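You operate a simulated robot arm through the tools that you are given. There is no shell and no other tool. Be economical: measure what you need, move in short steps, check, and stop when the job is done.

The job below is to be done with a simulated two-armed robot. You get a single attempt, and the scene is never put back.

Task
Stack the yellow bump stop and two packers to the card's height and measure it.
Fine: on the pin plate, pushed in under the gauge; slide the gauge slider back up. Where these are worked on the way, their far stop is far enough and under half their travel is too little: pin plate.

The check looks at the end state, three seconds after you hand in, the way a careful person would. Anything else that was tipped, shoved, dropped, spilled or broken makes it a failure.

Robot
Two 7-joint arms with fingered hands on one trunk, on a base that drives. Base frame: it is fixed to the floor where the robot stands at the start and does not move with it; the origin is under the middle of the robot, x ahead of it, y to its left, z up. Lengths are in mm, angles in degrees, forces in N, time in s.
The left shoulder is at the start at [22, 216, 1298], the right one opposite. With the tool pointing down near the work surface each hand reaches from about 100 to 660 mm from the robot's upright axis, wherever it stands, measured 20 degrees to its own side. Places, roughly: gauge slider [600, 0, 1100]; pin on the pin plate [600, 0, 900]; pin plate [600, 0, 900]. Payload 3.6 kg a hand.
The TCP of each hand is the grasp point between the finger pads, 22 mm short of the fingertips. In the tool frame z runs along the fingers and y along their closing line. Largest opening 132 mm; the body of the gripper starts 60 mm behind the TCP. The gripper is a hand of 4 fingers: y runs from the thumb to the fingers, the wrist lies at [0, 0, -203] in the tool frame, and closing takes about 1.5 s.
Orientation is that of the tool frame in the base frame, as a unit quaternion [x, y, z, w]. With the fingers straight down and closing along the base's y, the tool's x points along the base's -x, its y along +y and its z along -z.

Tools
- The arms move only by the tool move_arm. It takes "left_rows", "right_rows" or both (then of equal length, played together; a hand with none holds still); each is a list of rows, each a list of 6 numbers: the shift along the tool's x, y, z in mm, then the turn, a rotation vector about the tool's x, y, z in degrees. In form: [[dx, dy, dz, rx, ry, rz], ...]. A call has 1 to 20 rows; each row shifts and turns the commanded pose from where the row before left it, along the tool's axes as they then stand. "left_claw" and "right_claw" are, for a hand that has rows, the closure in counts, from 0 (fully open) to 255 (shut), set as the call begins (left out, the last holds). Each row takes 0.2 s and may step no farther than 50 mm and 8.6 degrees from the row before; otherwise, or with a gripper value out of range, the whole call is refused. Where a pose cannot be reached the arm comes as near as it can. A force on the tool above 90 N (or 10 N above the force at the start of the call, whichever is more), or a blocked arm, ends the call early, and 0.2 s more pass. Each finger travels about 108 mm/s and halts on what it meets, pressing with about 30 N; the grip force reading is that of the motor and also rises with nothing between the fingers. The clock runs only during rows and for 0.2 s after the last one: add rows that do not move to give the fingers time. The reply holds the time, the measured pose of the TCP, the force on the tool along the base axes, the opening and the grip force, in the units named above and with some noise, with the torque about the TCP (base axes, N m) and any sound that the robot's microphone picked up, and new pictures: "views" is both (left out), scene, wrist or none (wrist: the cameras of the hands that moved).
- Cameras (640 x 400 px; columns grow to the right, rows downward): "scene" is now at [170.1, 2.7, 1210.5]; the picture's right is [0.01, -1.00, 0.00], its down [-0.40, -0.01, -0.92] and it looks along [0.92, 0.01, -0.40] (base axes); focal length 214 px, centre (320, 200). "left" rides on the left gripper at [-53, -53, -84] in its tool frame; the picture's right is [0.71, -0.71, 0.00], its down [0.53, 0.53, -0.67] and it looks along [0.47, 0.47, 0.74] (tool axes); focal length 247 px, centre (320, 200). "right" rides on the right gripper at [53, -53, -84] in its tool frame; the picture's right is [0.71, 0.71, 0.00], its down [-0.53, 0.53, -0.67] and it looks along [-0.47, 0.47, 0.74] (tool axes); focal length 247 px, centre (320, 200). There is no depth. A picture from a camera that has moved, and an enlarged one, comes with that camera's place and axes in the base frame and with its lens.
- raise_lower(by): slides the trunk up (or, below 0, down) by that many mm; the arms and the scene camera ride with it, the base frame stays. It gives what a move gives, with no picture.
- roll_base(legs): drives the robot by 1 to 6 legs, each [ahead, turn to the left] in mm and degrees, along the robot's own axes; the way and the turn of a leg run together, so that a leg with both is an arc; at most 1500 mm and 180 degrees a leg. The arms and the cameras ride along, it lands a little off, and it stops where it bumps. It gives what a move gives, and a new picture of the scene camera.
- set_fingers(finger1, finger2, finger3, thumb_bend, hand): sets how far each is bent, from 0 (flat) to 100 (curled in); at 30 the hand is open as for a grip, at 70 the pads meet at the TCP. One left out holds its place. A second passes; each finger stops where it meets its share of the squeeze, and holds until it gets a number again. A gripper value or a shape takes the hand back. It gives what a move gives, with no picture; readings hold the bend of each and the force on the fingers (four entries, about 0 where the hand has none), thumb and palm.
- grasp_type(shape, hand): the hand has 4 fingers and takes this shape, open, in about a second: jaw (thumb against the fingers, like two jaws); tri (thumb and two fingers); tip (a fingertip pinch); poke (one finger out to press); point (the index stretched); flat (the hand flat); cup (the hand cupped); fist (a fist). The gripper value then closes the fingers along that shape, each until it touches; the sizes above hold for jaw. It gives what a move gives, with no picture.
- pan_tilt(pan, tilt): turns the head with the scene camera to pan (to the left, within 60 degrees either way) and tilt (down, from -29 to 69), counted from straight ahead of the robot. It gives what a move gives, and a new picture of the scene camera.
- zoom(camera, box): a new picture of the part [left, top, right, bottom] of that camera's present view, enlarged. It takes no simulated time.
- sign_off(): hands the job in; it is judged then, once.

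Work in short steps. Places have to be worked out from the pictures, the camera data and where the tool is seen: move nearer, look again, correct. Check each grasp and each placing, and mend what went wrong. You have 120 turns and 260 pictures in all, those below and enlarged ones among them. Open the grippers and draw the arms clear of the work before you hand the job in, unless the task says otherwise; then end with one line.

The tools are called after "Request:" by a JSON object that holds its "api" and its "payload". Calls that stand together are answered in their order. move_arm: Moves the arms, as the interface text tells. Its arguments: {"type":"object","properties":{"left_rows":{"type":"array","items":{"type":"array","items":{"type":"number"}}},"left_claw":{"type":"number"},"right_rows":{"type":"array","items":{"type":"array","items":{"type":"number"}}},"right_claw":{"type":"number"},"views":{"type":"string","enum":["both","scene","wrist","none"]}},"required":[]} The other tools are called the same way: raise_lower (by) slides the trunk up or down; grasp_type (shape, hand) gives the hand a shape; set_fingers (finger1, finger2, finger3, thumb_bend, hand) moves the fingers one by one; roll_base (legs) drives the base; pan_tilt (pan, tilt) turns the head that bears the scene camera; zoom (camera, box) takes an enlarged picture of a part of a camera's view; sign_off () hands the job in.

At the start:

```text
clock: 0.0
left_position: [468.1, 142.4, 1292.4]
left_tcp_rot: [0.0, 1.0, -0.001, -0.001]
left_force: [0.1, 0.3, 0.4]
left_torque: [0.04, -0.02, 0.03]
left_grip_width: 131.9
left_grasp_force: 0.0
left_shape: jaw
left_bend: [30.0, 30.0, 30.0, 30.0]
left_finger forces: [0.1, 0.0, 0.1, 0.1, 0.1, 0.1]
right_position: [516.2, -245.4, 1331.7]
right_tcp_rot: [0.002, 1.0, 0.0, -0.001]
right_force: [0.7, -0.3, -0.2]
right_torque: [0.0, 0.04, -0.02]
right_grip_width: 132.0
right_grasp_force: 0.0
right_shape: jaw
right_bend: [30.0, 30.0, 30.0, 30.0]
right_finger forces: [0.1, 0.0, 0.0, 0.0, 0.1, 0.1]
trunk travel left (down, up): [-575.0, 101.0]
robot x, y, heading: [-2.7, 0.1, 0.1]
head pan, tilt: [0.8, 23.3]
```

scene: 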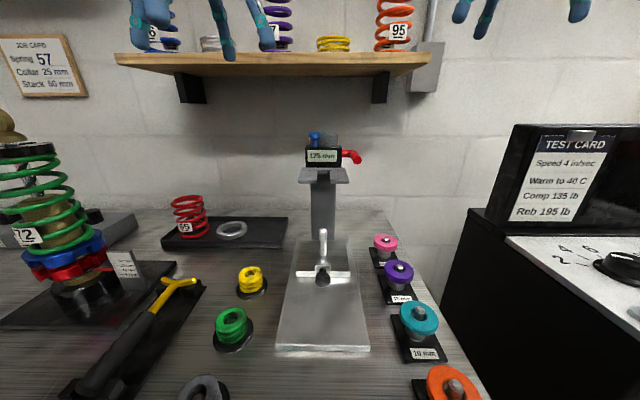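
right: 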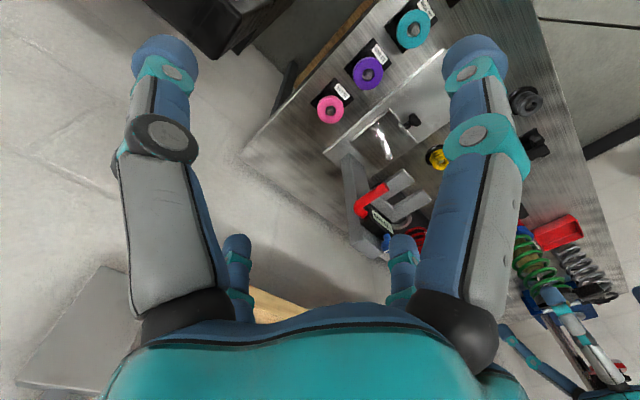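
left: 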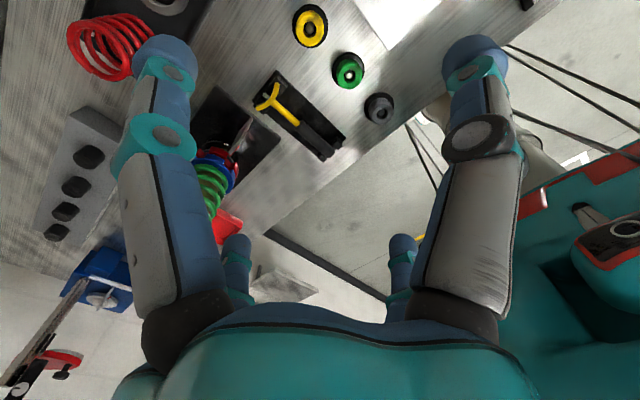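

The pictures show a bench with the gauge in the middle, bump stops on the left and packers on the right. I enlarge the card, the gauge and the packers' labels first.

Request:
{"api": "zoom", "payload": {"camera": "scene", "box": [0, 30, 100, 100]}}

Request:
{"api": "zoom", "payload": {"camera": "scene", "box": [260, 120, 380, 360]}}

Request:
{"api": "zoom", "payload": {"camera": "scene", "box": [350, 220, 500, 400]}}

Request:
{"api": "pan_tilt", "payload": {"pan": 0, "tilt": 50}}

```text
5.71 times, centred on (50, 65) of scene
camera zoom: at [170.1, 2.7, 1210.5], right [0.01, -1.0, 0.0], down [-0.4, -0.01, -0.92], along [0.92, 0.01, -0.4], focal length 1226 px, centre (1863, 971)
```

zoom: 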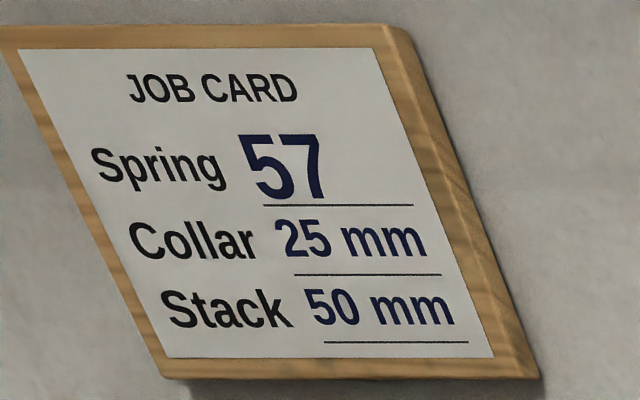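

```text
1.67 times, centred on (320, 240) of scene
camera zoom: at [170.1, 2.7, 1210.5], right [0.01, -1.0, 0.0], down [-0.4, -0.01, -0.92], along [0.92, 0.01, -0.4], focal length 358 px, centre (320, 133)
```

zoom: 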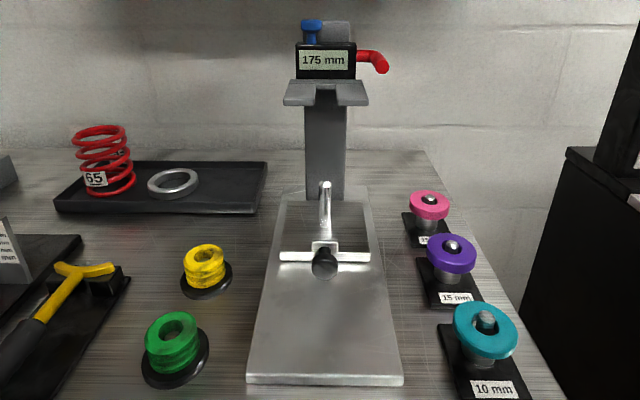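

```text
2.22 times, centred on (425, 310) of scene
camera zoom: at [170.1, 2.7, 1210.5], right [0.01, -1.0, 0.0], down [-0.4, -0.01, -0.92], along [0.92, 0.01, -0.4], focal length 477 px, centre (87, -44)
```

zoom: 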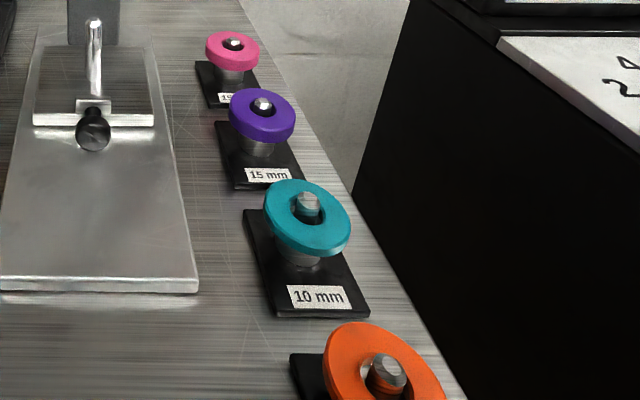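

```text
clock: 0.9
left_position: [467.6, 141.6, 1293.4]
left_tcp_rot: [0.001, 1.0, 0.001, -0.002]
left_force: [-0.6, 0.8, -0.5]
left_torque: [-0.02, 0.02, 0.01]
left_grip_width: 131.9
left_grasp_force: 0.0
left_shape: jaw
left_bend: [30.0, 30.0, 30.0, 30.0]
left_finger forces: [0.1, 0.0, 0.0, 0.1, 0.0, 0.0]
right_position: [516.5, -244.4, 1332.2]
right_tcp_rot: [0.002, 1.0, 0.001, 0.0]
right_force: [0.7, -0.4, 0.3]
right_torque: [-0.01, 0.0, 0.01]
right_grip_width: 132.1
right_grasp_force: 0.0
right_shape: jaw
right_bend: [30.0, 30.0, 30.0, 30.0]
right_finger forces: [0.0, 0.0, 0.0, 0.1, 0.1, 0.0]
trunk travel left (down, up): [-575.0, 101.0]
robot x, y, heading: [3.6, 2.2, -0.1]
head pan, tilt: [0.0, 50.0]
camera scene: at [154.5, 1.5, 1170.3], right [0.0, -1.0, 0.0], down [-0.77, 0.0, -0.64], along [0.64, 0.0, -0.77], focal length 214 px, centre (320, 200)
```

scene: 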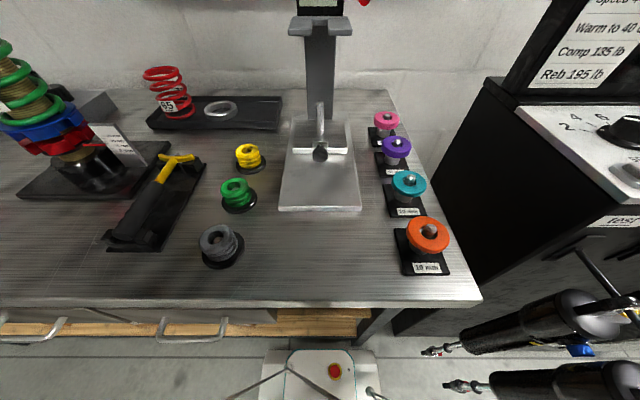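

The card wants a 50 mm stack. I read the packers' labels and the bump stops more closely.

Request:
{"api": "zoom", "payload": {"camera": "scene", "box": [365, 105, 415, 180]}}

Request:
{"api": "zoom", "payload": {"camera": "scene", "box": [380, 165, 450, 275]}}

Request:
{"api": "zoom", "payload": {"camera": "scene", "box": [190, 130, 280, 270]}}

Request:
{"api": "zoom", "payload": {"camera": "scene", "box": [270, 0, 370, 220]}}

Request:
{"api": "zoom", "payload": {"camera": "scene", "box": [85, 120, 150, 185]}}

```text
5.33 times, centred on (390, 142) of scene
camera zoom: at [154.5, 1.5, 1170.3], right [0.0, -1.0, 0.0], down [-0.77, 0.0, -0.64], along [0.64, 0.0, -0.77], focal length 1144 px, centre (-53, 507)
```

zoom: 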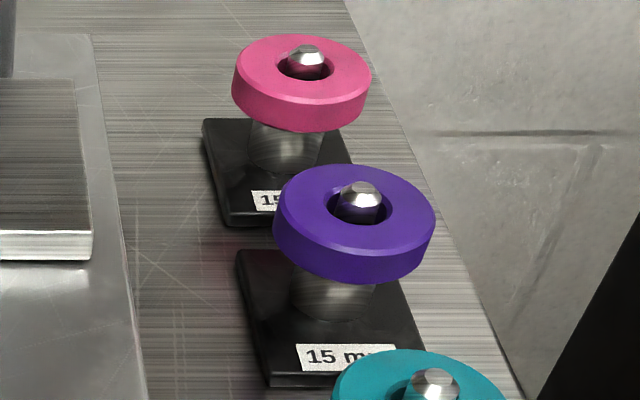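

```text
3.64 times, centred on (415, 220) of scene
camera zoom: at [154.5, 1.5, 1170.3], right [0.0, -1.0, 0.0], down [-0.77, 0.0, -0.64], along [0.64, 0.0, -0.77], focal length 780 px, centre (-26, 127)
```

zoom: 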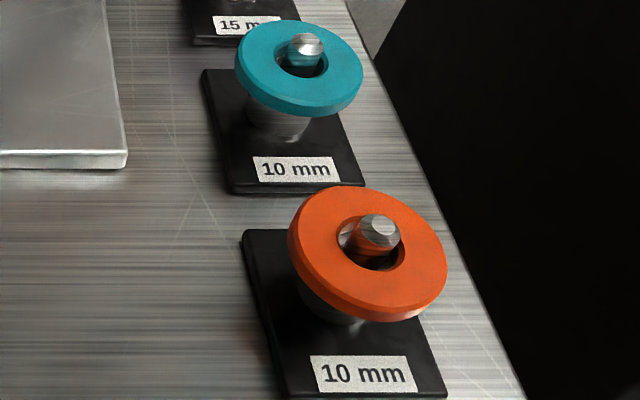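

```text
2.86 times, centred on (235, 200) of scene
camera zoom: at [154.5, 1.5, 1170.3], right [0.0, -1.0, 0.0], down [-0.77, 0.0, -0.64], along [0.64, 0.0, -0.77], focal length 613 px, centre (563, 200)
```

zoom: 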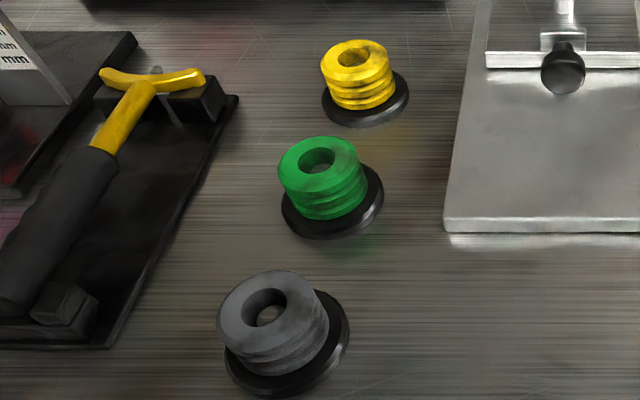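

```text
1.82 times, centred on (320, 110) of scene
camera zoom: at [154.5, 1.5, 1170.3], right [0.0, -1.0, 0.0], down [-0.77, 0.0, -0.64], along [0.64, 0.0, -0.77], focal length 390 px, centre (320, 364)
```

zoom: 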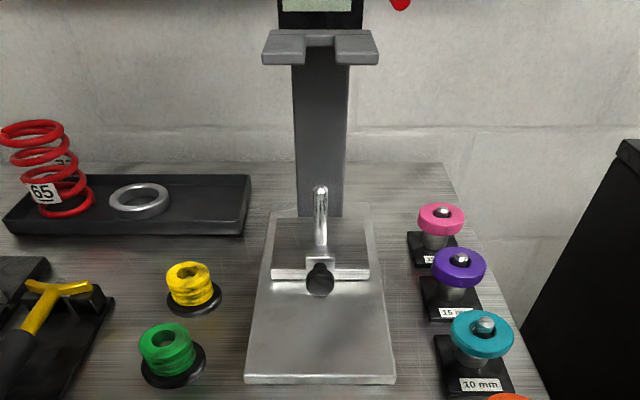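

```text
6.15 times, centred on (118, 152) of scene
camera zoom: at [154.5, 1.5, 1170.3], right [0.0, -1.0, 0.0], down [-0.77, 0.0, -0.64], along [0.64, 0.0, -0.77], focal length 1320 px, centre (1566, 492)
```

zoom: 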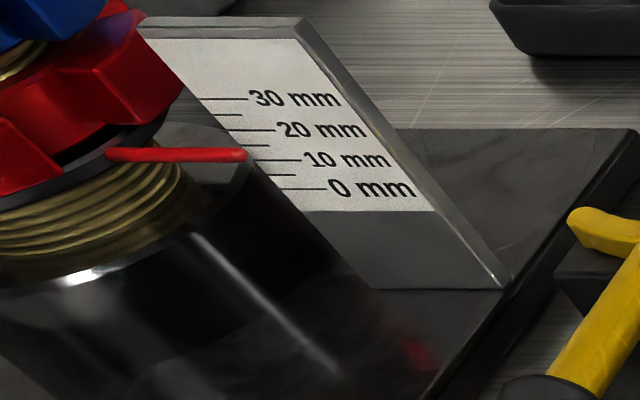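

The bench items lie roughly: yellow stop (494,139), purple packer (488,-145), pin x≈530. Next I look at the gauge head.

Request:
{"api": "pan_tilt", "payload": {"pan": 0, "tilt": 20}}

Request:
{"api": "zoom", "payload": {"camera": "scene", "box": [280, 90, 370, 190]}}

Request:
{"api": "zoom", "payload": {"camera": "right", "box": [300, 0, 460, 250]}}

Request:
{"api": "zoom", "payload": {"camera": "left", "box": [270, 0, 410, 130]}}

```text
clock: 1.9
left_position: [468.7, 141.4, 1293.0]
left_tcp_rot: [0.002, 1.0, 0.0, -0.001]
left_force: [1.2, -0.1, 0.8]
left_torque: [0.02, -0.01, 0.01]
left_grip_width: 131.8
left_grasp_force: 0.0
left_shape: jaw
left_bend: [30.0, 30.0, 30.0, 30.0]
left_finger forces: [0.1, 0.1, 0.0, 0.0, 0.1, 0.0]
right_position: [516.3, -245.6, 1331.4]
right_tcp_rot: [0.001, 1.0, 0.0, 0.0]
right_force: [0.5, 0.2, -0.3]
right_torque: [-0.01, -0.04, -0.02]
right_grip_width: 131.8
right_grasp_force: 0.0
right_shape: jaw
right_bend: [30.0, 30.0, 30.0, 30.0]
right_finger forces: [0.0, 0.1, 0.0, 0.0, 0.0, 0.0]
trunk travel left (down, up): [-575.0, 101.0]
robot x, y, heading: [0.2, -0.6, -0.1]
head pan, tilt: [0.0, 20.0]
camera scene: at [170.6, 1.4, 1215.7], right [0.0, -1.0, 0.0], down [-0.34, 0.0, -0.94], along [0.94, 0.0, -0.34], focal length 214 px, centre (320, 200)
```

scene: 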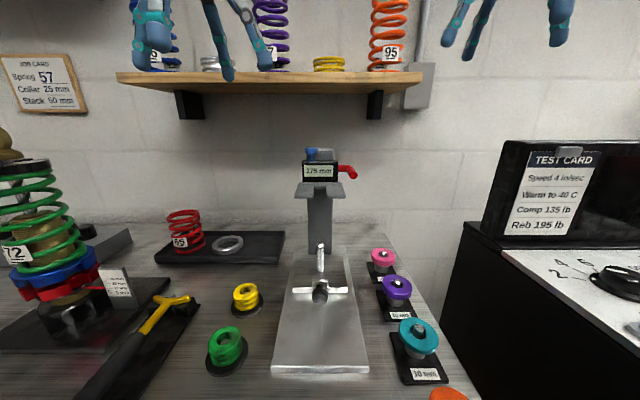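

```text
4.00 times, centred on (325, 140) of scene
camera zoom: at [170.6, 1.4, 1215.7], right [0.0, -1.0, 0.0], down [-0.34, 0.0, -0.94], along [0.94, 0.0, -0.34], focal length 858 px, centre (300, 440)
```

zoom: 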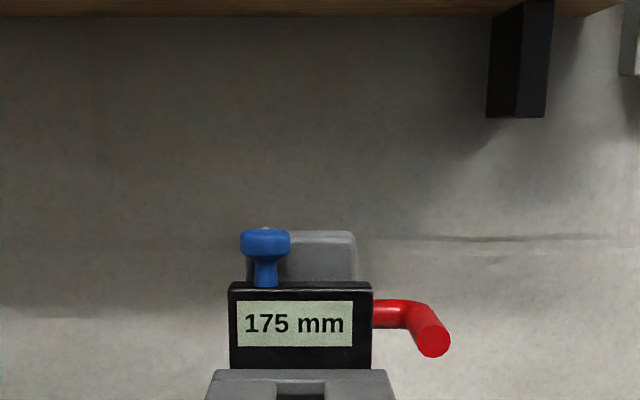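

```text
1.60 times, centred on (380, 125) of right
camera zoom: at [463.1, -299.2, 1415.6], right [-0.7, 0.71, 0.0], down [0.53, 0.52, 0.67], along [0.47, 0.47, -0.74], focal length 395 px, centre (224, 320)
```

zoom: 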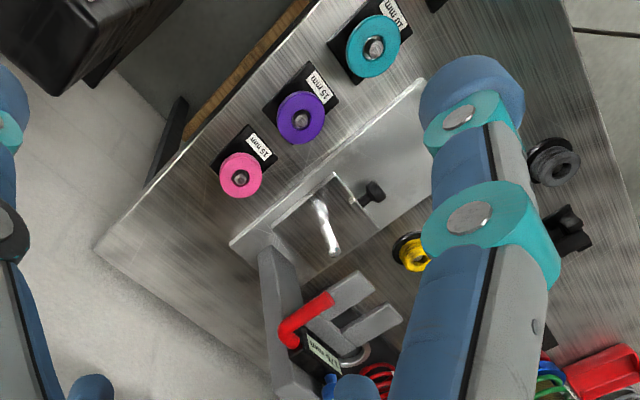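

```text
3.08 times, centred on (340, 65) of left
camera zoom: at [520.7, 88.3, 1378.5], right [-0.71, -0.7, 0.0], down [-0.52, 0.53, 0.67], along [-0.47, 0.47, -0.74], focal length 760 px, centre (258, 615)
```

zoom: 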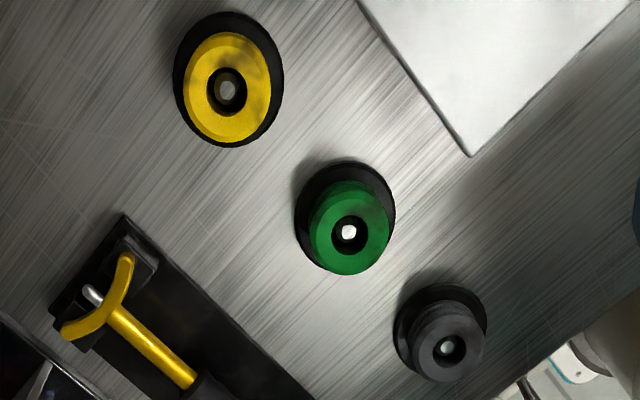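

The labels read 10, 10, 15 and 15 mm, so I still need the yellow stop's height. I lower both hands for closer views.

Request:
{"api": "move_arm", "payload": {"left_rows": [[-5, 0, 40, 0, 0, 0], [-5, 0, 40, 0, 0, 0], [-5, 0, 40, 0, 0, 0], [-5, 0, 40, 0, 0, 0], [-5, 0, 40, 0, 0, 0], [0, 0, 40, 0, 0, 0]], "right_rows": [[0, 0, 40, 0, 0, 0], [0, 0, 40, 0, 0, 0], [0, 0, 40, 0, 0, 0], [0, 0, 40, 0, 0, 0], [0, 0, 40, 0, 0, 0], [0, 0, 20, 0, 0, 0]]}}

```text
clock: 3.3
left_position: [491.2, 142.9, 1051.7]
left_tcp_rot: [0.003, 1.0, -0.002, -0.002]
left_force: [0.5, 0.3, -0.1]
left_torque: [0.02, 0.0, 0.03]
left_grip_width: 132.0
left_grasp_force: 0.1
left_shape: jaw
left_bend: [30.0, 30.0, 30.0, 30.0]
left_finger forces: [0.1, 0.0, 0.0, 0.0, 0.0, 0.0]
right_position: [518.2, -246.2, 1111.1]
right_tcp_rot: [0.002, 1.0, 0.0, 0.001]
right_force: [0.0, 1.4, 0.7]
right_torque: [-0.02, 0.02, -0.08]
right_grip_width: 132.0
right_grasp_force: 0.1
right_shape: jaw
right_bend: [30.0, 30.0, 30.0, 31.0]
right_finger forces: [0.1, 0.0, 0.1, 0.0, 2.2, 0.0]
trunk travel left (down, up): [-575.0, 101.0]
robot x, y, heading: [-0.5, -4.7, 0.3]
head pan, tilt: [0.0, 20.0]
camera scene: at [171.2, 2.3, 1215.5], right [0.0, -1.0, 0.0], down [-0.34, 0.0, -0.94], along [0.94, 0.0, -0.34], focal length 214 px, centre (320, 200)
camera right: at [465.2, -299.5, 1195.2], right [-0.7, 0.71, 0.0], down [0.53, 0.52, 0.67], along [0.48, 0.47, -0.74], focal length 247 px, centre (320, 200)
camera left: at [544.5, 89.2, 1136.3], right [-0.71, -0.7, 0.0], down [-0.52, 0.53, 0.67], along [-0.47, 0.47, -0.74], focal length 247 px, centre (320, 200)
```

scene: 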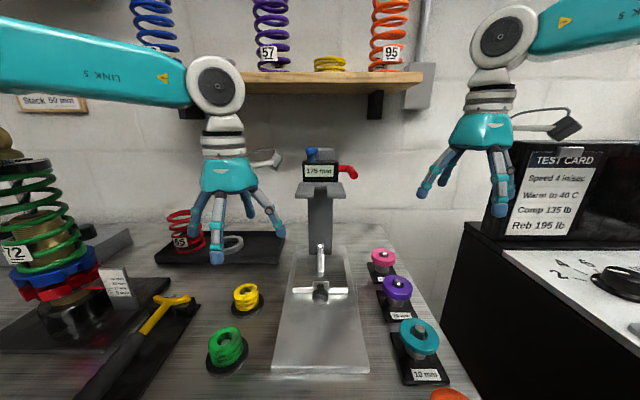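
right: 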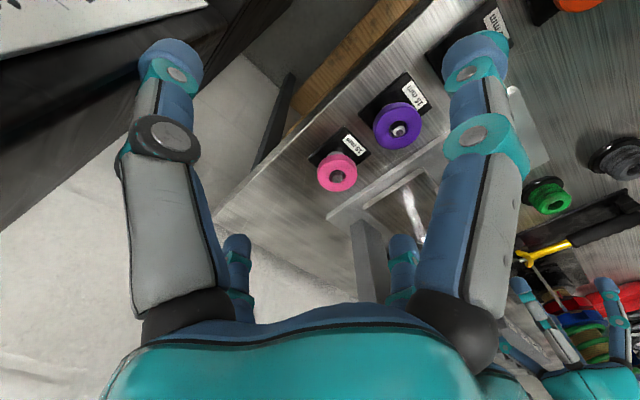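
left: 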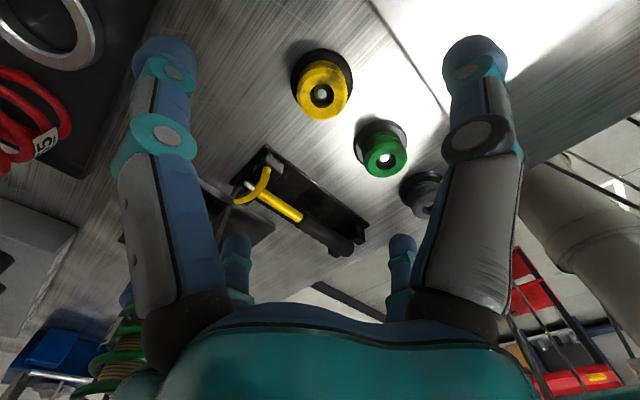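

The thumb of the right hand shows a slight touch near the test stand, so I move that hand 50 mm to the left. Then I enlarge the yellow stop.

Request:
{"api": "move_arm", "payload": {"right_rows": [[0, 25, 0, 0, 0, 0], [10, 35, 0, 0, 0, 0], [20, 35, 0, 0, 0, 0]], "views": "wrist"}}

Request:
{"api": "zoom", "payload": {"camera": "left", "box": [270, 30, 430, 220]}}

Request:
{"api": "zoom", "payload": {"camera": "scene", "box": [200, 270, 280, 380]}}

```text
clock: 4.1
left_position: [489.9, 142.5, 1053.2]
left_tcp_rot: [0.002, 1.0, -0.001, 0.0]
left_force: [-0.5, 0.2, -0.2]
left_torque: [-0.04, -0.01, -0.03]
left_grip_width: 131.9
left_grasp_force: 0.0
left_shape: jaw
left_bend: [30.0, 30.0, 30.0, 30.0]
left_finger forces: [0.0, 0.0, 0.0, 0.0, 0.0, 0.0]
right_position: [483.8, -149.8, 1112.3]
right_tcp_rot: [0.003, 1.0, 0.0, 0.001]
right_force: [-0.8, 0.4, -0.3]
right_torque: [-0.03, -0.01, 0.0]
right_grip_width: 131.9
right_grasp_force: 0.0
right_shape: jaw
right_bend: [30.0, 30.0, 30.0, 30.0]
right_finger forces: [0.0, 0.0, 0.1, 0.0, 0.0, 0.0]
trunk travel left (down, up): [-575.0, 101.0]
robot x, y, heading: [0.6, 2.1, 0.0]
head pan, tilt: [0.0, 20.0]
camera right: at [431.4, -204.1, 1197.1], right [-0.7, 0.71, 0.0], down [0.53, 0.52, 0.67], along [0.48, 0.47, -0.74], focal length 247 px, centre (320, 200)
```

right: 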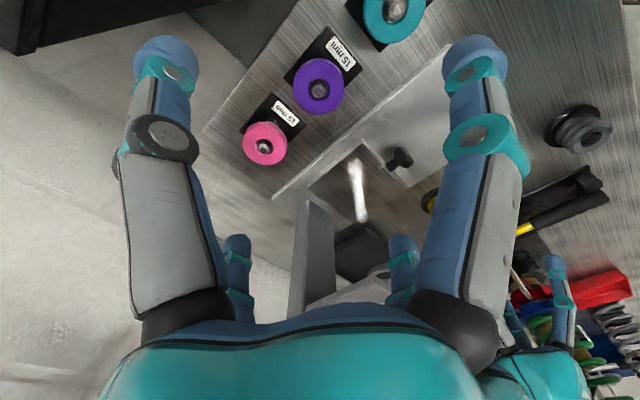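

```text
2.11 times, centred on (350, 125) of left
camera zoom: at [543.2, 89.4, 1137.6], right [-0.71, -0.7, 0.0], down [-0.52, 0.53, 0.67], along [-0.47, 0.47, -0.74], focal length 520 px, centre (257, 358)
```

zoom: 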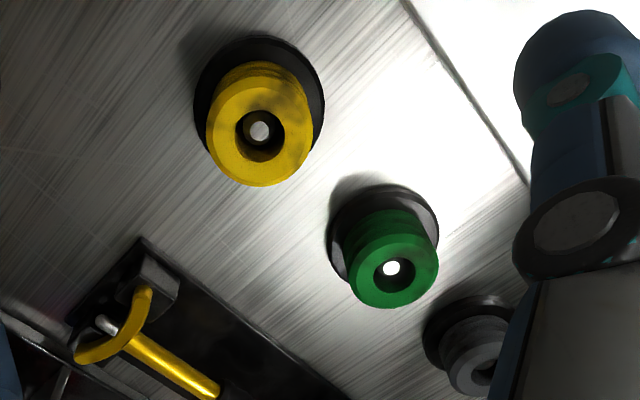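

```text
3.64 times, centred on (240, 325) of scene
camera zoom: at [169.9, 2.6, 1215.9], right [0.0, -1.0, 0.0], down [-0.34, 0.0, -0.94], along [0.94, 0.0, -0.34], focal length 780 px, centre (611, -254)
```

zoom: 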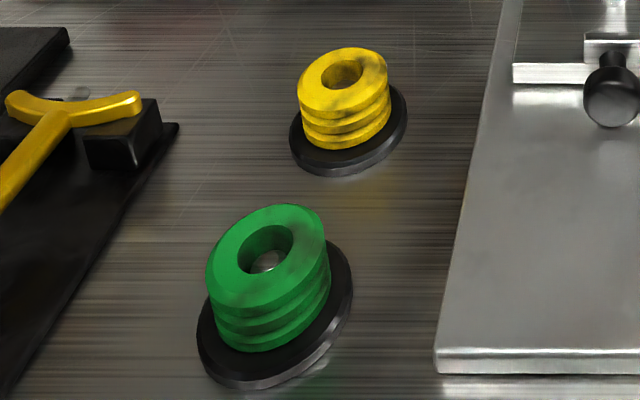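

I enlarge the yellow stop further to estimate its height, and a packer as a reference.

Request:
{"api": "zoom", "payload": {"camera": "scene", "box": [226, 276, 266, 326]}}

Request:
{"api": "zoom", "payload": {"camera": "scene", "box": [370, 240, 420, 320]}}

```text
8.00 times, centred on (246, 301) of scene
camera zoom: at [169.9, 2.6, 1215.9], right [0.0, -1.0, 0.0], down [-0.34, 0.0, -0.94], along [0.94, 0.0, -0.34], focal length 1716 px, centre (912, -608)
```

zoom: 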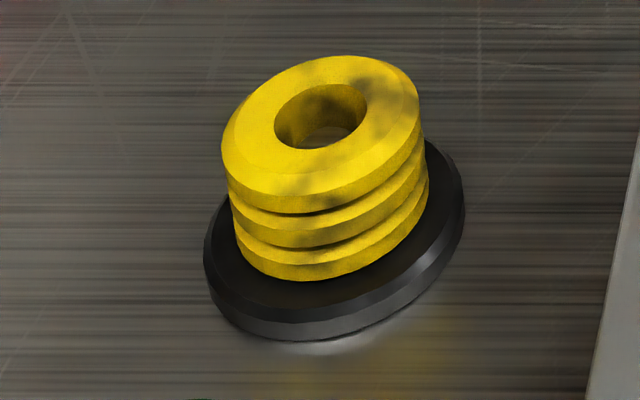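

```text
5.00 times, centred on (395, 280) of scene
camera zoom: at [169.9, 2.6, 1215.9], right [0.0, -1.0, 0.0], down [-0.34, 0.0, -0.94], along [0.94, 0.0, -0.34], focal length 1072 px, centre (-55, -200)
```

zoom: 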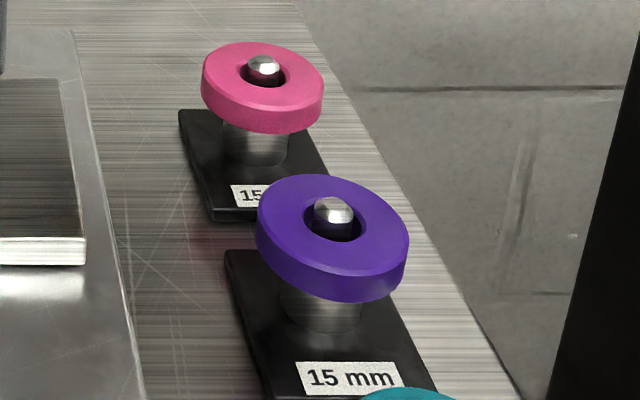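

The side views are ambiguous (25 or 30 mm), so I will pick up the yellow stop and view it side-on while held. I descend the left hand part of the way and look.

Request:
{"api": "move_arm", "payload": {"left_rows": [[-3, -3, 40, 0, 0, 0], [0, 0, 40, 0, 0, 0], [0, 0, 30, 0, 0, 0]]}}

Request:
{"api": "zoom", "payload": {"camera": "scene", "box": [180, 220, 300, 340]}}

```text
clock: 4.9
left_position: [493.9, 139.2, 941.6]
left_tcp_rot: [0.001, 1.0, -0.001, -0.001]
left_force: [0.3, 0.2, 0.4]
left_torque: [-0.01, 0.02, 0.0]
left_grip_width: 131.9
left_grasp_force: 0.0
left_shape: jaw
left_bend: [30.0, 30.0, 30.0, 30.0]
left_finger forces: [0.0, 0.0, 0.0, 0.0, 0.1, 0.0]
right_position: [486.1, -152.1, 1111.6]
right_tcp_rot: [0.001, 1.0, 0.001, 0.0]
right_force: [0.1, -0.3, -0.1]
right_torque: [-0.02, 0.0, 0.02]
right_grip_width: 131.8
right_grasp_force: 0.0
right_shape: jaw
right_bend: [30.0, 30.0, 30.0, 30.0]
right_finger forces: [0.0, 0.0, 0.1, 0.1, 0.1, 0.0]
trunk travel left (down, up): [-575.0, 101.0]
robot x, y, heading: [-1.7, -2.6, 0.2]
head pan, tilt: [0.0, 20.0]
camera scene: at [171.0, 1.7, 1215.7], right [0.0, -1.0, 0.0], down [-0.34, 0.0, -0.94], along [0.94, 0.0, -0.34], focal length 214 px, centre (320, 200)
camera left: at [546.7, 86.3, 1026.0], right [-0.71, -0.7, 0.0], down [-0.52, 0.53, 0.67], along [-0.47, 0.47, -0.74], focal length 247 px, centre (320, 200)
```

scene: 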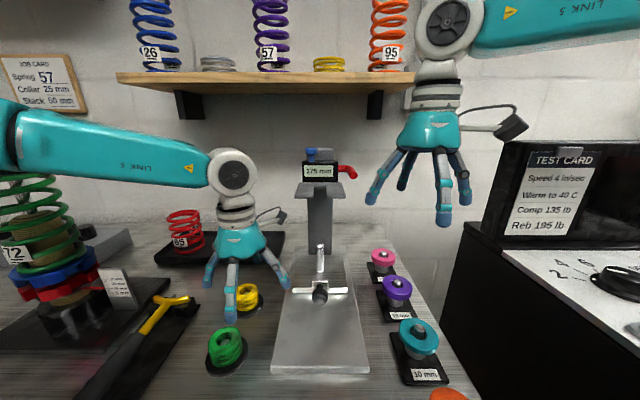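
left: 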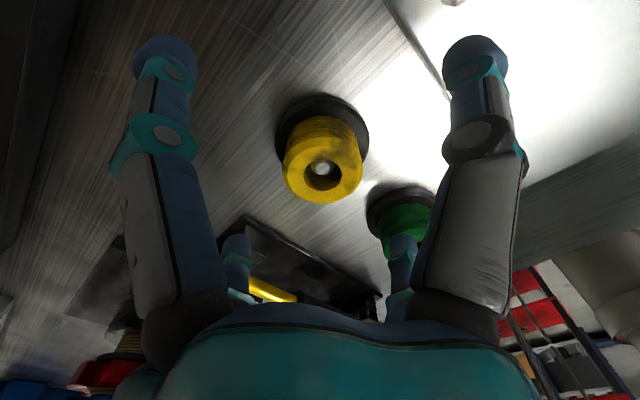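

```text
3.33 times, centred on (240, 280) of scene
camera zoom: at [171.0, 1.7, 1215.7], right [0.0, -1.0, 0.0], down [-0.34, 0.0, -0.94], along [0.94, 0.0, -0.34], focal length 715 px, centre (587, -67)
```

zoom: 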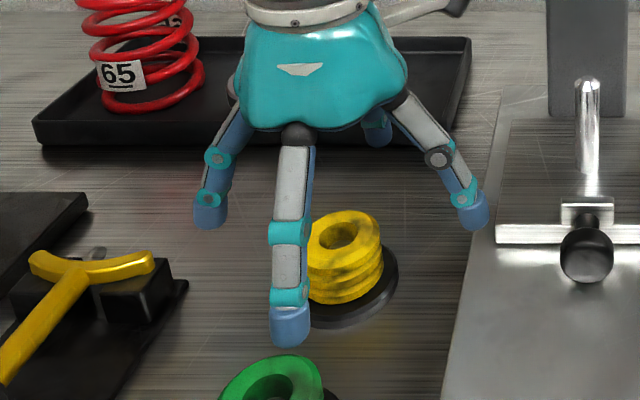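

The stop's top is at (492, 139, 915) and the four fingers stand in a cross. I narrow the hand to clear the green stop and lower it around the yellow one.

Request:
{"api": "move_arm", "payload": {"left_rows": [[2, 0, 0, 0, 0, 0], [0, 0, 0, 0, 0, 0], [0, 0, 0, 0, 0, 0], [0, 0, 10, 0, 0, 0], [0, 0, 10, 0, 0, 0], [0, 0, 7, 0, 0, 0]], "left_claw": 105}}

Request:
{"api": "zoom", "payload": {"camera": "scene", "box": [180, 220, 300, 340]}}

```text
clock: 6.3
left_position: [492.6, 139.2, 915.8]
left_tcp_rot: [0.003, 1.0, 0.0, -0.001]
left_force: [-0.1, 0.5, -0.4]
left_torque: [0.02, -0.06, -0.01]
left_grip_width: 78.0
left_grasp_force: 0.1
left_shape: jaw
left_bend: [32.0, 32.0, 32.0, 70.0]
left_finger forces: [0.0, 0.1, 0.0, 0.0, 0.0, 0.1]
right_position: [484.4, -152.0, 1113.1]
right_tcp_rot: [0.002, 1.0, 0.0, 0.0]
right_force: [-0.2, 0.3, 0.0]
right_torque: [0.0, 0.0, -0.03]
right_grip_width: 132.1
right_grasp_force: 0.0
right_shape: jaw
right_bend: [30.0, 30.0, 30.0, 30.0]
right_finger forces: [0.1, 0.1, 0.1, 0.0, 0.2, 0.0]
trunk travel left (down, up): [-575.0, 101.0]
robot x, y, heading: [-1.4, 3.6, -0.2]
head pan, tilt: [0.0, 20.0]
camera scene: at [170.7, 1.5, 1215.7], right [0.0, -1.0, 0.0], down [-0.34, 0.0, -0.94], along [0.94, 0.0, -0.34], focal length 214 px, centre (320, 200)
camera left: at [545.4, 85.9, 1000.8], right [-0.71, -0.7, 0.0], down [-0.52, 0.53, 0.67], along [-0.47, 0.47, -0.74], focal length 247 px, centre (320, 200)
```

scene: 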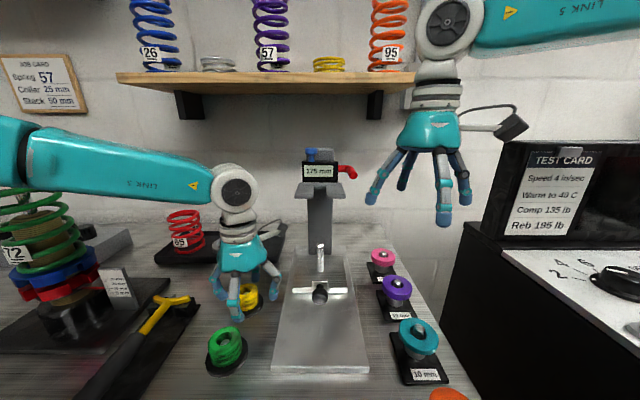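
left: 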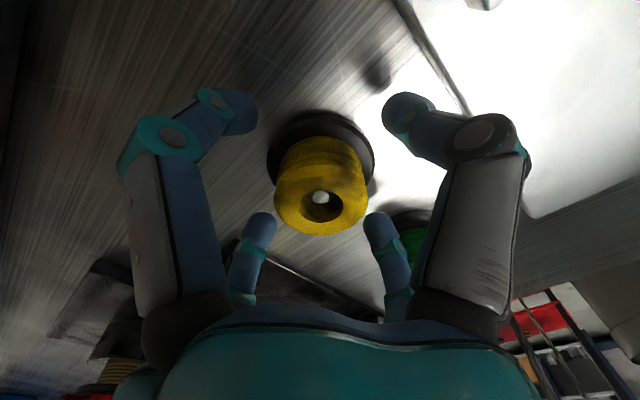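

```text
3.33 times, centred on (240, 280) of scene
camera zoom: at [170.7, 1.5, 1215.7], right [0.0, -1.0, 0.0], down [-0.34, 0.0, -0.94], along [0.94, 0.0, -0.34], focal length 715 px, centre (587, -67)
```

zoom: 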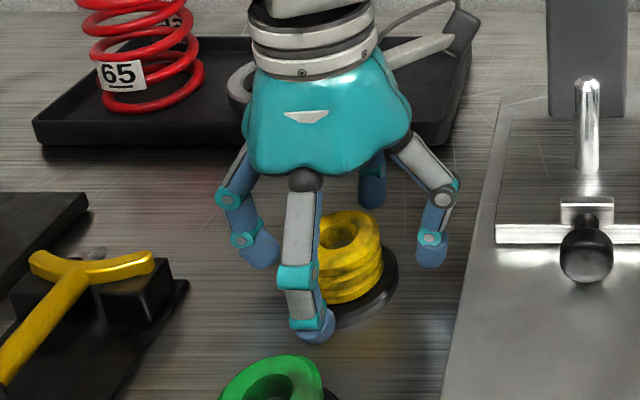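

Fingers surround the stop without touching it. Now I close.

Request:
{"api": "move_arm", "payload": {"left_rows": [[0, 0, 0, 0, 0, 0], [0, 0, 0, 0, 0, 0], [0, 0, 0, 0, 0, 0], [0, 0, 0, 0, 0, 0], [0, 0, 0, 0, 0, 0], [0, 0, 0, 0, 0, 0]], "left_claw": 255, "views": "wrist"}}

Request:
{"api": "zoom", "payload": {"camera": "scene", "box": [180, 220, 300, 340]}}

```text
clock: 7.7
left_position: [492.1, 138.9, 916.6]
left_tcp_rot: [0.003, 1.0, 0.001, -0.001]
left_force: [-0.1, 1.3, 0.5]
left_torque: [0.04, 0.01, -0.01]
left_grip_width: 33.7
left_grasp_force: 29.6
left_shape: jaw
left_bend: [78.0, 79.0, 79.0, 70.0]
left_finger forces: [26.7, 27.7, 27.0, 0.0, 27.8, 0.0]
right_position: [485.5, -151.8, 1112.5]
right_tcp_rot: [0.002, 1.0, 0.0, 0.0]
right_force: [0.6, -0.4, 0.6]
right_torque: [-0.01, 0.02, -0.03]
right_grip_width: 131.9
right_grasp_force: 0.0
right_shape: jaw
right_bend: [30.0, 30.0, 30.0, 30.0]
right_finger forces: [0.0, 0.0, 0.0, 0.0, 0.0, 0.1]
trunk travel left (down, up): [-575.0, 101.0]
robot x, y, heading: [1.0, -1.3, 0.1]
head pan, tilt: [0.0, 20.0]
camera left: at [545.4, 85.7, 1001.1], right [-0.71, -0.7, 0.0], down [-0.52, 0.53, 0.67], along [-0.47, 0.47, -0.74], focal length 247 px, centre (320, 200)
```

left: 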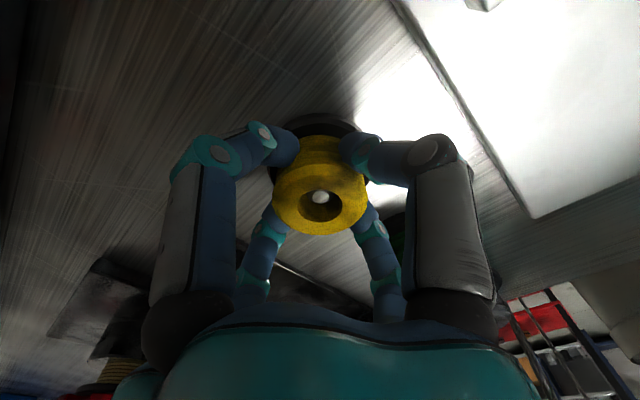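

```text
3.33 times, centred on (240, 280) of scene
camera zoom: at [170.7, 1.5, 1215.7], right [0.0, -1.0, 0.0], down [-0.34, 0.0, -0.94], along [0.94, 0.0, -0.34], focal length 715 px, centre (587, -67)
```

zoom: 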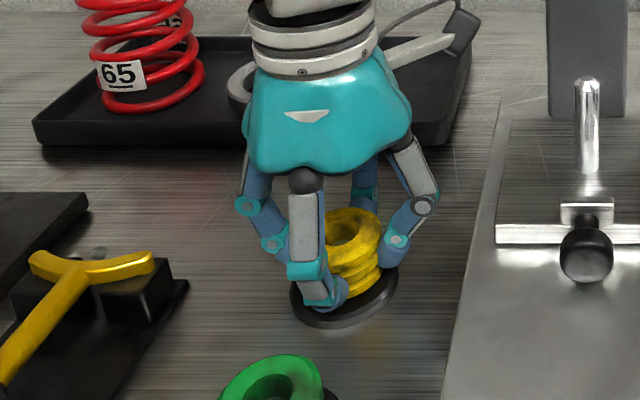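

All fingers grip with about 27 N. I lift the stop straight up.

Request:
{"api": "move_arm", "payload": {"left_rows": [[0, 0, -15, 0, 0, 0], [0, 0, -25, 0, 0, 0], [0, 0, -40, 0, 0, 0], [0, 0, -45, 0, 0, 0], [0, 0, -45, 0, 0, 0], [0, 0, -45, 0, 0, 0], [0, 0, -45, 0, 0, 0], [0, 0, -40, 0, 0, 0]], "views": "both"}}

Request:
{"api": "zoom", "payload": {"camera": "scene", "box": [180, 90, 300, 190]}}

```text
clock: 9.5
left_position: [494.7, 139.0, 1217.1]
left_tcp_rot: [0.002, 1.0, 0.0, -0.001]
left_force: [0.1, 0.9, -0.4]
left_torque: [-0.01, 0.0, 0.01]
left_grip_width: 33.8
left_grasp_force: 29.6
left_shape: jaw
left_bend: [78.0, 79.0, 79.0, 70.0]
left_finger forces: [27.1, 27.7, 27.3, 0.1, 27.9, 0.0]
right_position: [485.7, -151.7, 1113.2]
right_tcp_rot: [0.002, 1.0, 0.0, 0.001]
right_force: [-0.1, 0.8, 0.6]
right_torque: [0.0, -0.02, 0.0]
right_grip_width: 132.0
right_grasp_force: 0.1
right_shape: jaw
right_bend: [30.0, 30.0, 30.0, 30.0]
right_finger forces: [0.1, 0.0, 0.1, 0.0, 0.0, 0.0]
trunk travel left (down, up): [-575.0, 101.0]
robot x, y, heading: [0.5, 1.5, 0.1]
head pan, tilt: [0.0, 20.0]
camera scene: at [170.3, 1.2, 1215.8], right [0.0, -1.0, 0.0], down [-0.34, 0.0, -0.94], along [0.94, 0.0, -0.34], focal length 214 px, centre (320, 200)
camera left: at [546.3, 85.3, 1301.8], right [-0.71, -0.7, 0.0], down [-0.52, 0.53, 0.67], along [-0.47, 0.47, -0.74], focal length 247 px, centre (320, 200)
```

scene: 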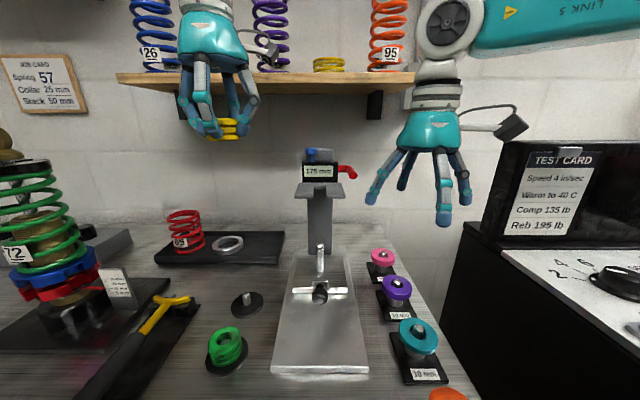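
left: 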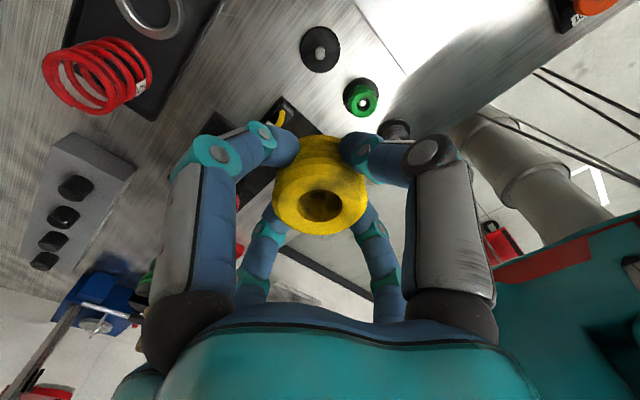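

```text
4.00 times, centred on (240, 140) of scene
camera zoom: at [170.3, 1.2, 1215.8], right [0.0, -1.0, 0.0], down [-0.34, 0.0, -0.94], along [0.94, 0.0, -0.34], focal length 858 px, centre (640, 440)
```

zoom: 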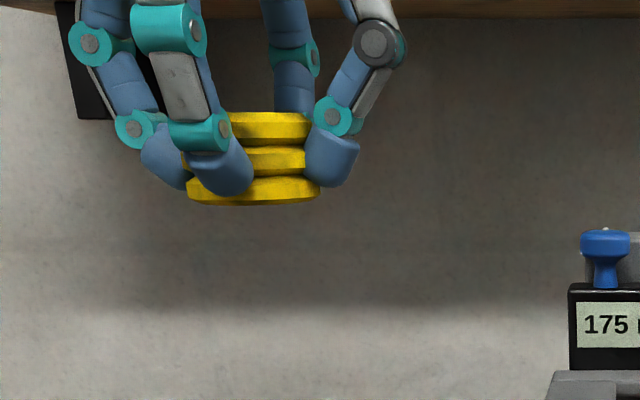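

Held side-on, the stop is clear to view; I enlarge it for a height measurement.

Request:
{"api": "zoom", "payload": {"camera": "scene", "box": [220, 115, 248, 143]}}

```text
14.29 times, centred on (234, 129) of scene
camera zoom: at [170.3, 1.2, 1215.8], right [0.0, -1.0, 0.0], down [-0.34, 0.0, -0.94], along [0.94, 0.0, -0.34], focal length 3064 px, centre (1549, 1214)
```

zoom: 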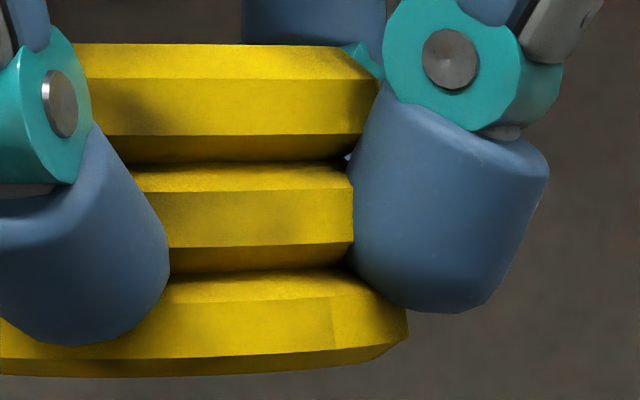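

Measured side-on, the stop is about 29.6 mm high, so it is 30 mm and needs the two 10 mm packers. The gauge pad seems to hang over the pin, so the plate must be pulled out first; I look at plate, knob and pad closely.

Request:
{"api": "zoom", "payload": {"camera": "right", "box": [240, 110, 440, 310]}}

Request:
{"api": "zoom", "payload": {"camera": "scene", "box": [260, 140, 380, 380]}}

Request:
{"api": "zoom", "payload": {"camera": "scene", "box": [285, 235, 355, 310]}}

```text
2.00 times, centred on (340, 210) of right
camera zoom: at [431.9, -205.7, 1196.7], right [-0.7, 0.71, 0.0], down [0.53, 0.52, 0.67], along [0.48, 0.47, -0.74], focal length 494 px, centre (280, 180)
```

zoom: 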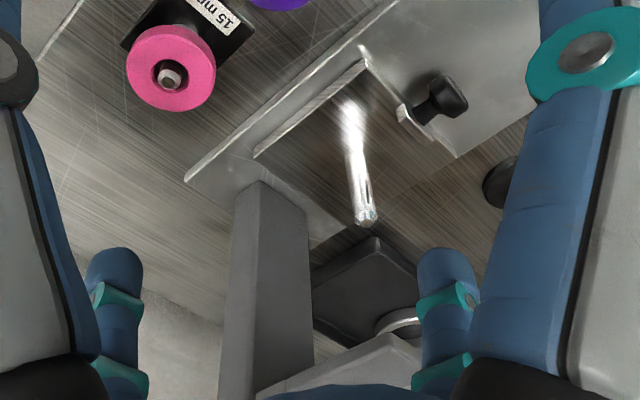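

```text
1.67 times, centred on (320, 260) of scene
camera zoom: at [170.3, 1.2, 1215.8], right [0.0, -1.0, 0.0], down [-0.34, 0.0, -0.94], along [0.94, 0.0, -0.34], focal length 358 px, centre (320, 100)
```

zoom: 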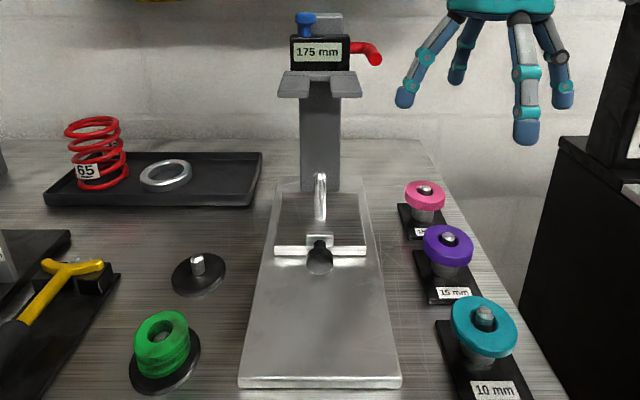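

```text
5.33 times, centred on (320, 272) of scene
camera zoom: at [170.3, 1.2, 1215.8], right [0.0, -1.0, 0.0], down [-0.34, 0.0, -0.94], along [0.94, 0.0, -0.34], focal length 1144 px, centre (320, -187)
```

zoom: 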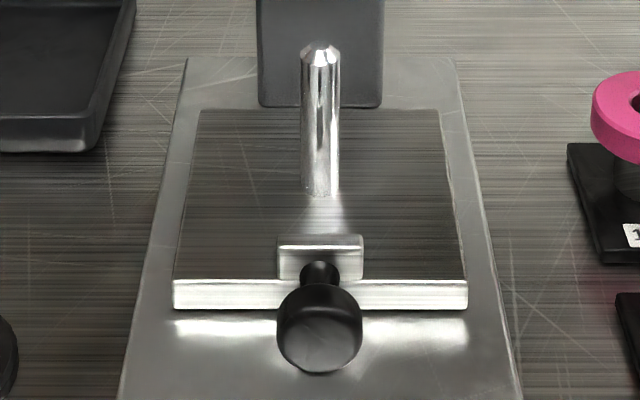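

Yellow is 30 mm; the pin is at (562,1), its plate top z≈907, the knob at (482,1,912), and the pad overhangs the pin at z≈1082. I'll pull the plate out with the right hand; first I try the tip shape and move the left hand aside.

Request:
{"api": "grasp_type", "payload": {"hand": "right", "shape": "tip"}}

Request:
{"api": "move_arm", "payload": {"left_rows": [[0, 30, 0, 0, 0, 0], [0, 30, 0, 0, 0, 0]], "right_rows": [[0, 0, 0, 0, 0, 0], [0, 0, 0, 0, 0, 0]], "views": "both"}}

Request:
{"api": "zoom", "payload": {"camera": "scene", "box": [360, 80, 500, 230]}}

```text
clock: 10.4
left_position: [493.9, 138.0, 1215.5]
left_tcp_rot: [0.002, 1.0, 0.0, -0.001]
left_force: [0.0, -0.2, -0.5]
left_torque: [0.0, 0.02, 0.01]
left_grip_width: 33.7
left_grasp_force: 30.1
left_shape: jaw
left_bend: [78.0, 79.0, 79.0, 70.0]
left_finger forces: [27.0, 27.8, 27.3, 0.0, 27.9, 0.0]
right_position: [485.1, -151.5, 1112.8]
right_tcp_rot: [0.002, 1.0, -0.001, 0.0]
right_force: [0.1, 0.0, -0.5]
right_torque: [-0.02, -0.03, 0.0]
right_grip_width: 132.0
right_grasp_force: 0.2
right_shape: tip
right_bend: [11.0, 30.0, 11.0, 30.0]
right_finger forces: [0.1, 0.0, 0.1, 0.0, 0.0, 0.1]
trunk travel left (down, up): [-575.0, 101.0]
robot x, y, heading: [-0.0, -0.2, -0.1]
head pan, tilt: [0.0, 20.0]
```

```text
clock: 11.0
left_position: [495.1, 201.1, 1216.1]
left_tcp_rot: [0.003, 1.0, 0.0, 0.0]
left_force: [-0.3, 0.4, -1.2]
left_torque: [0.01, 0.02, 0.02]
left_grip_width: 33.9
left_grasp_force: 29.8
left_shape: jaw
left_bend: [78.0, 79.0, 79.0, 70.0]
left_finger forces: [27.1, 27.8, 27.3, 0.0, 28.0, 0.0]
right_position: [485.0, -151.5, 1111.6]
right_tcp_rot: [0.003, 1.0, 0.0, 0.0]
right_force: [0.1, 0.4, 0.2]
right_torque: [0.04, -0.02, 0.0]
right_grip_width: 131.9
right_grasp_force: 0.0
right_shape: tip
right_bend: [11.0, 30.0, 11.0, 30.0]
right_finger forces: [0.0, 0.0, 0.0, 0.0, 0.0, 0.0]
trunk travel left (down, up): [-575.0, 101.0]
robot x, y, heading: [0.6, -0.7, 0.1]
head pan, tilt: [0.0, 20.0]
camera scene: at [170.5, 1.9, 1215.8], right [0.0, -1.0, 0.0], down [-0.34, 0.0, -0.94], along [0.94, 0.0, -0.34], focal length 214 px, centre (320, 200)
camera right: at [432.1, -205.0, 1196.7], right [-0.7, 0.71, 0.0], down [0.53, 0.52, 0.67], along [0.47, 0.47, -0.74], focal length 247 px, centre (320, 200)
camera left: at [546.7, 146.9, 1300.8], right [-0.71, -0.7, 0.0], down [-0.52, 0.53, 0.67], along [-0.47, 0.47, -0.74], focal length 247 px, centre (320, 200)
```

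scene: 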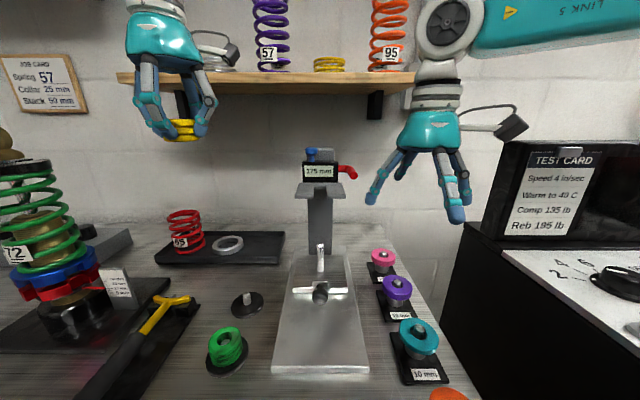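
right: 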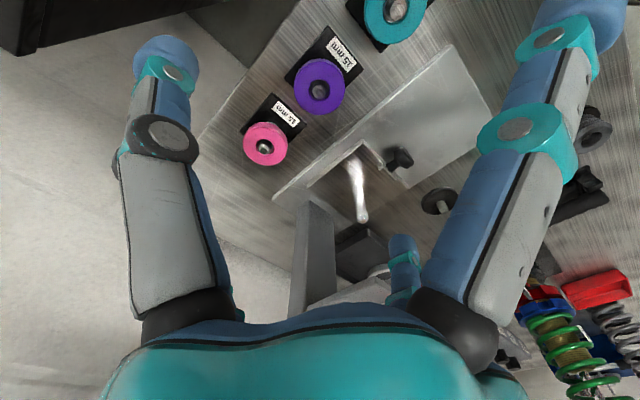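
left: 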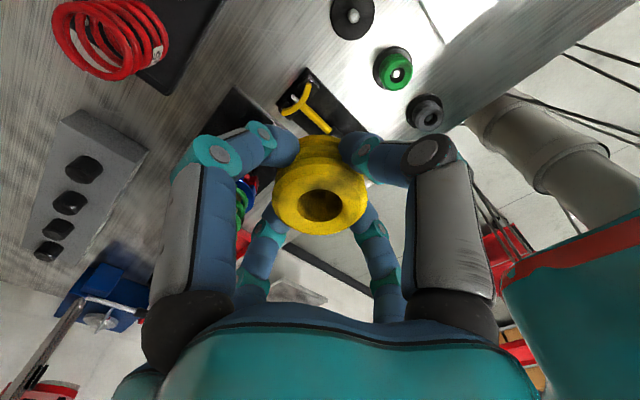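

```text
2.67 times, centred on (430, 155) of scene
camera zoom: at [170.5, 1.9, 1215.8], right [0.0, -1.0, 0.0], down [-0.34, 0.0, -0.94], along [0.94, 0.0, -0.34], focal length 572 px, centre (27, 320)
```

zoom: 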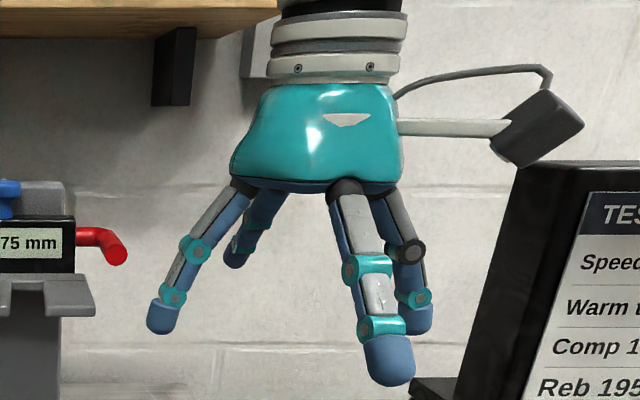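

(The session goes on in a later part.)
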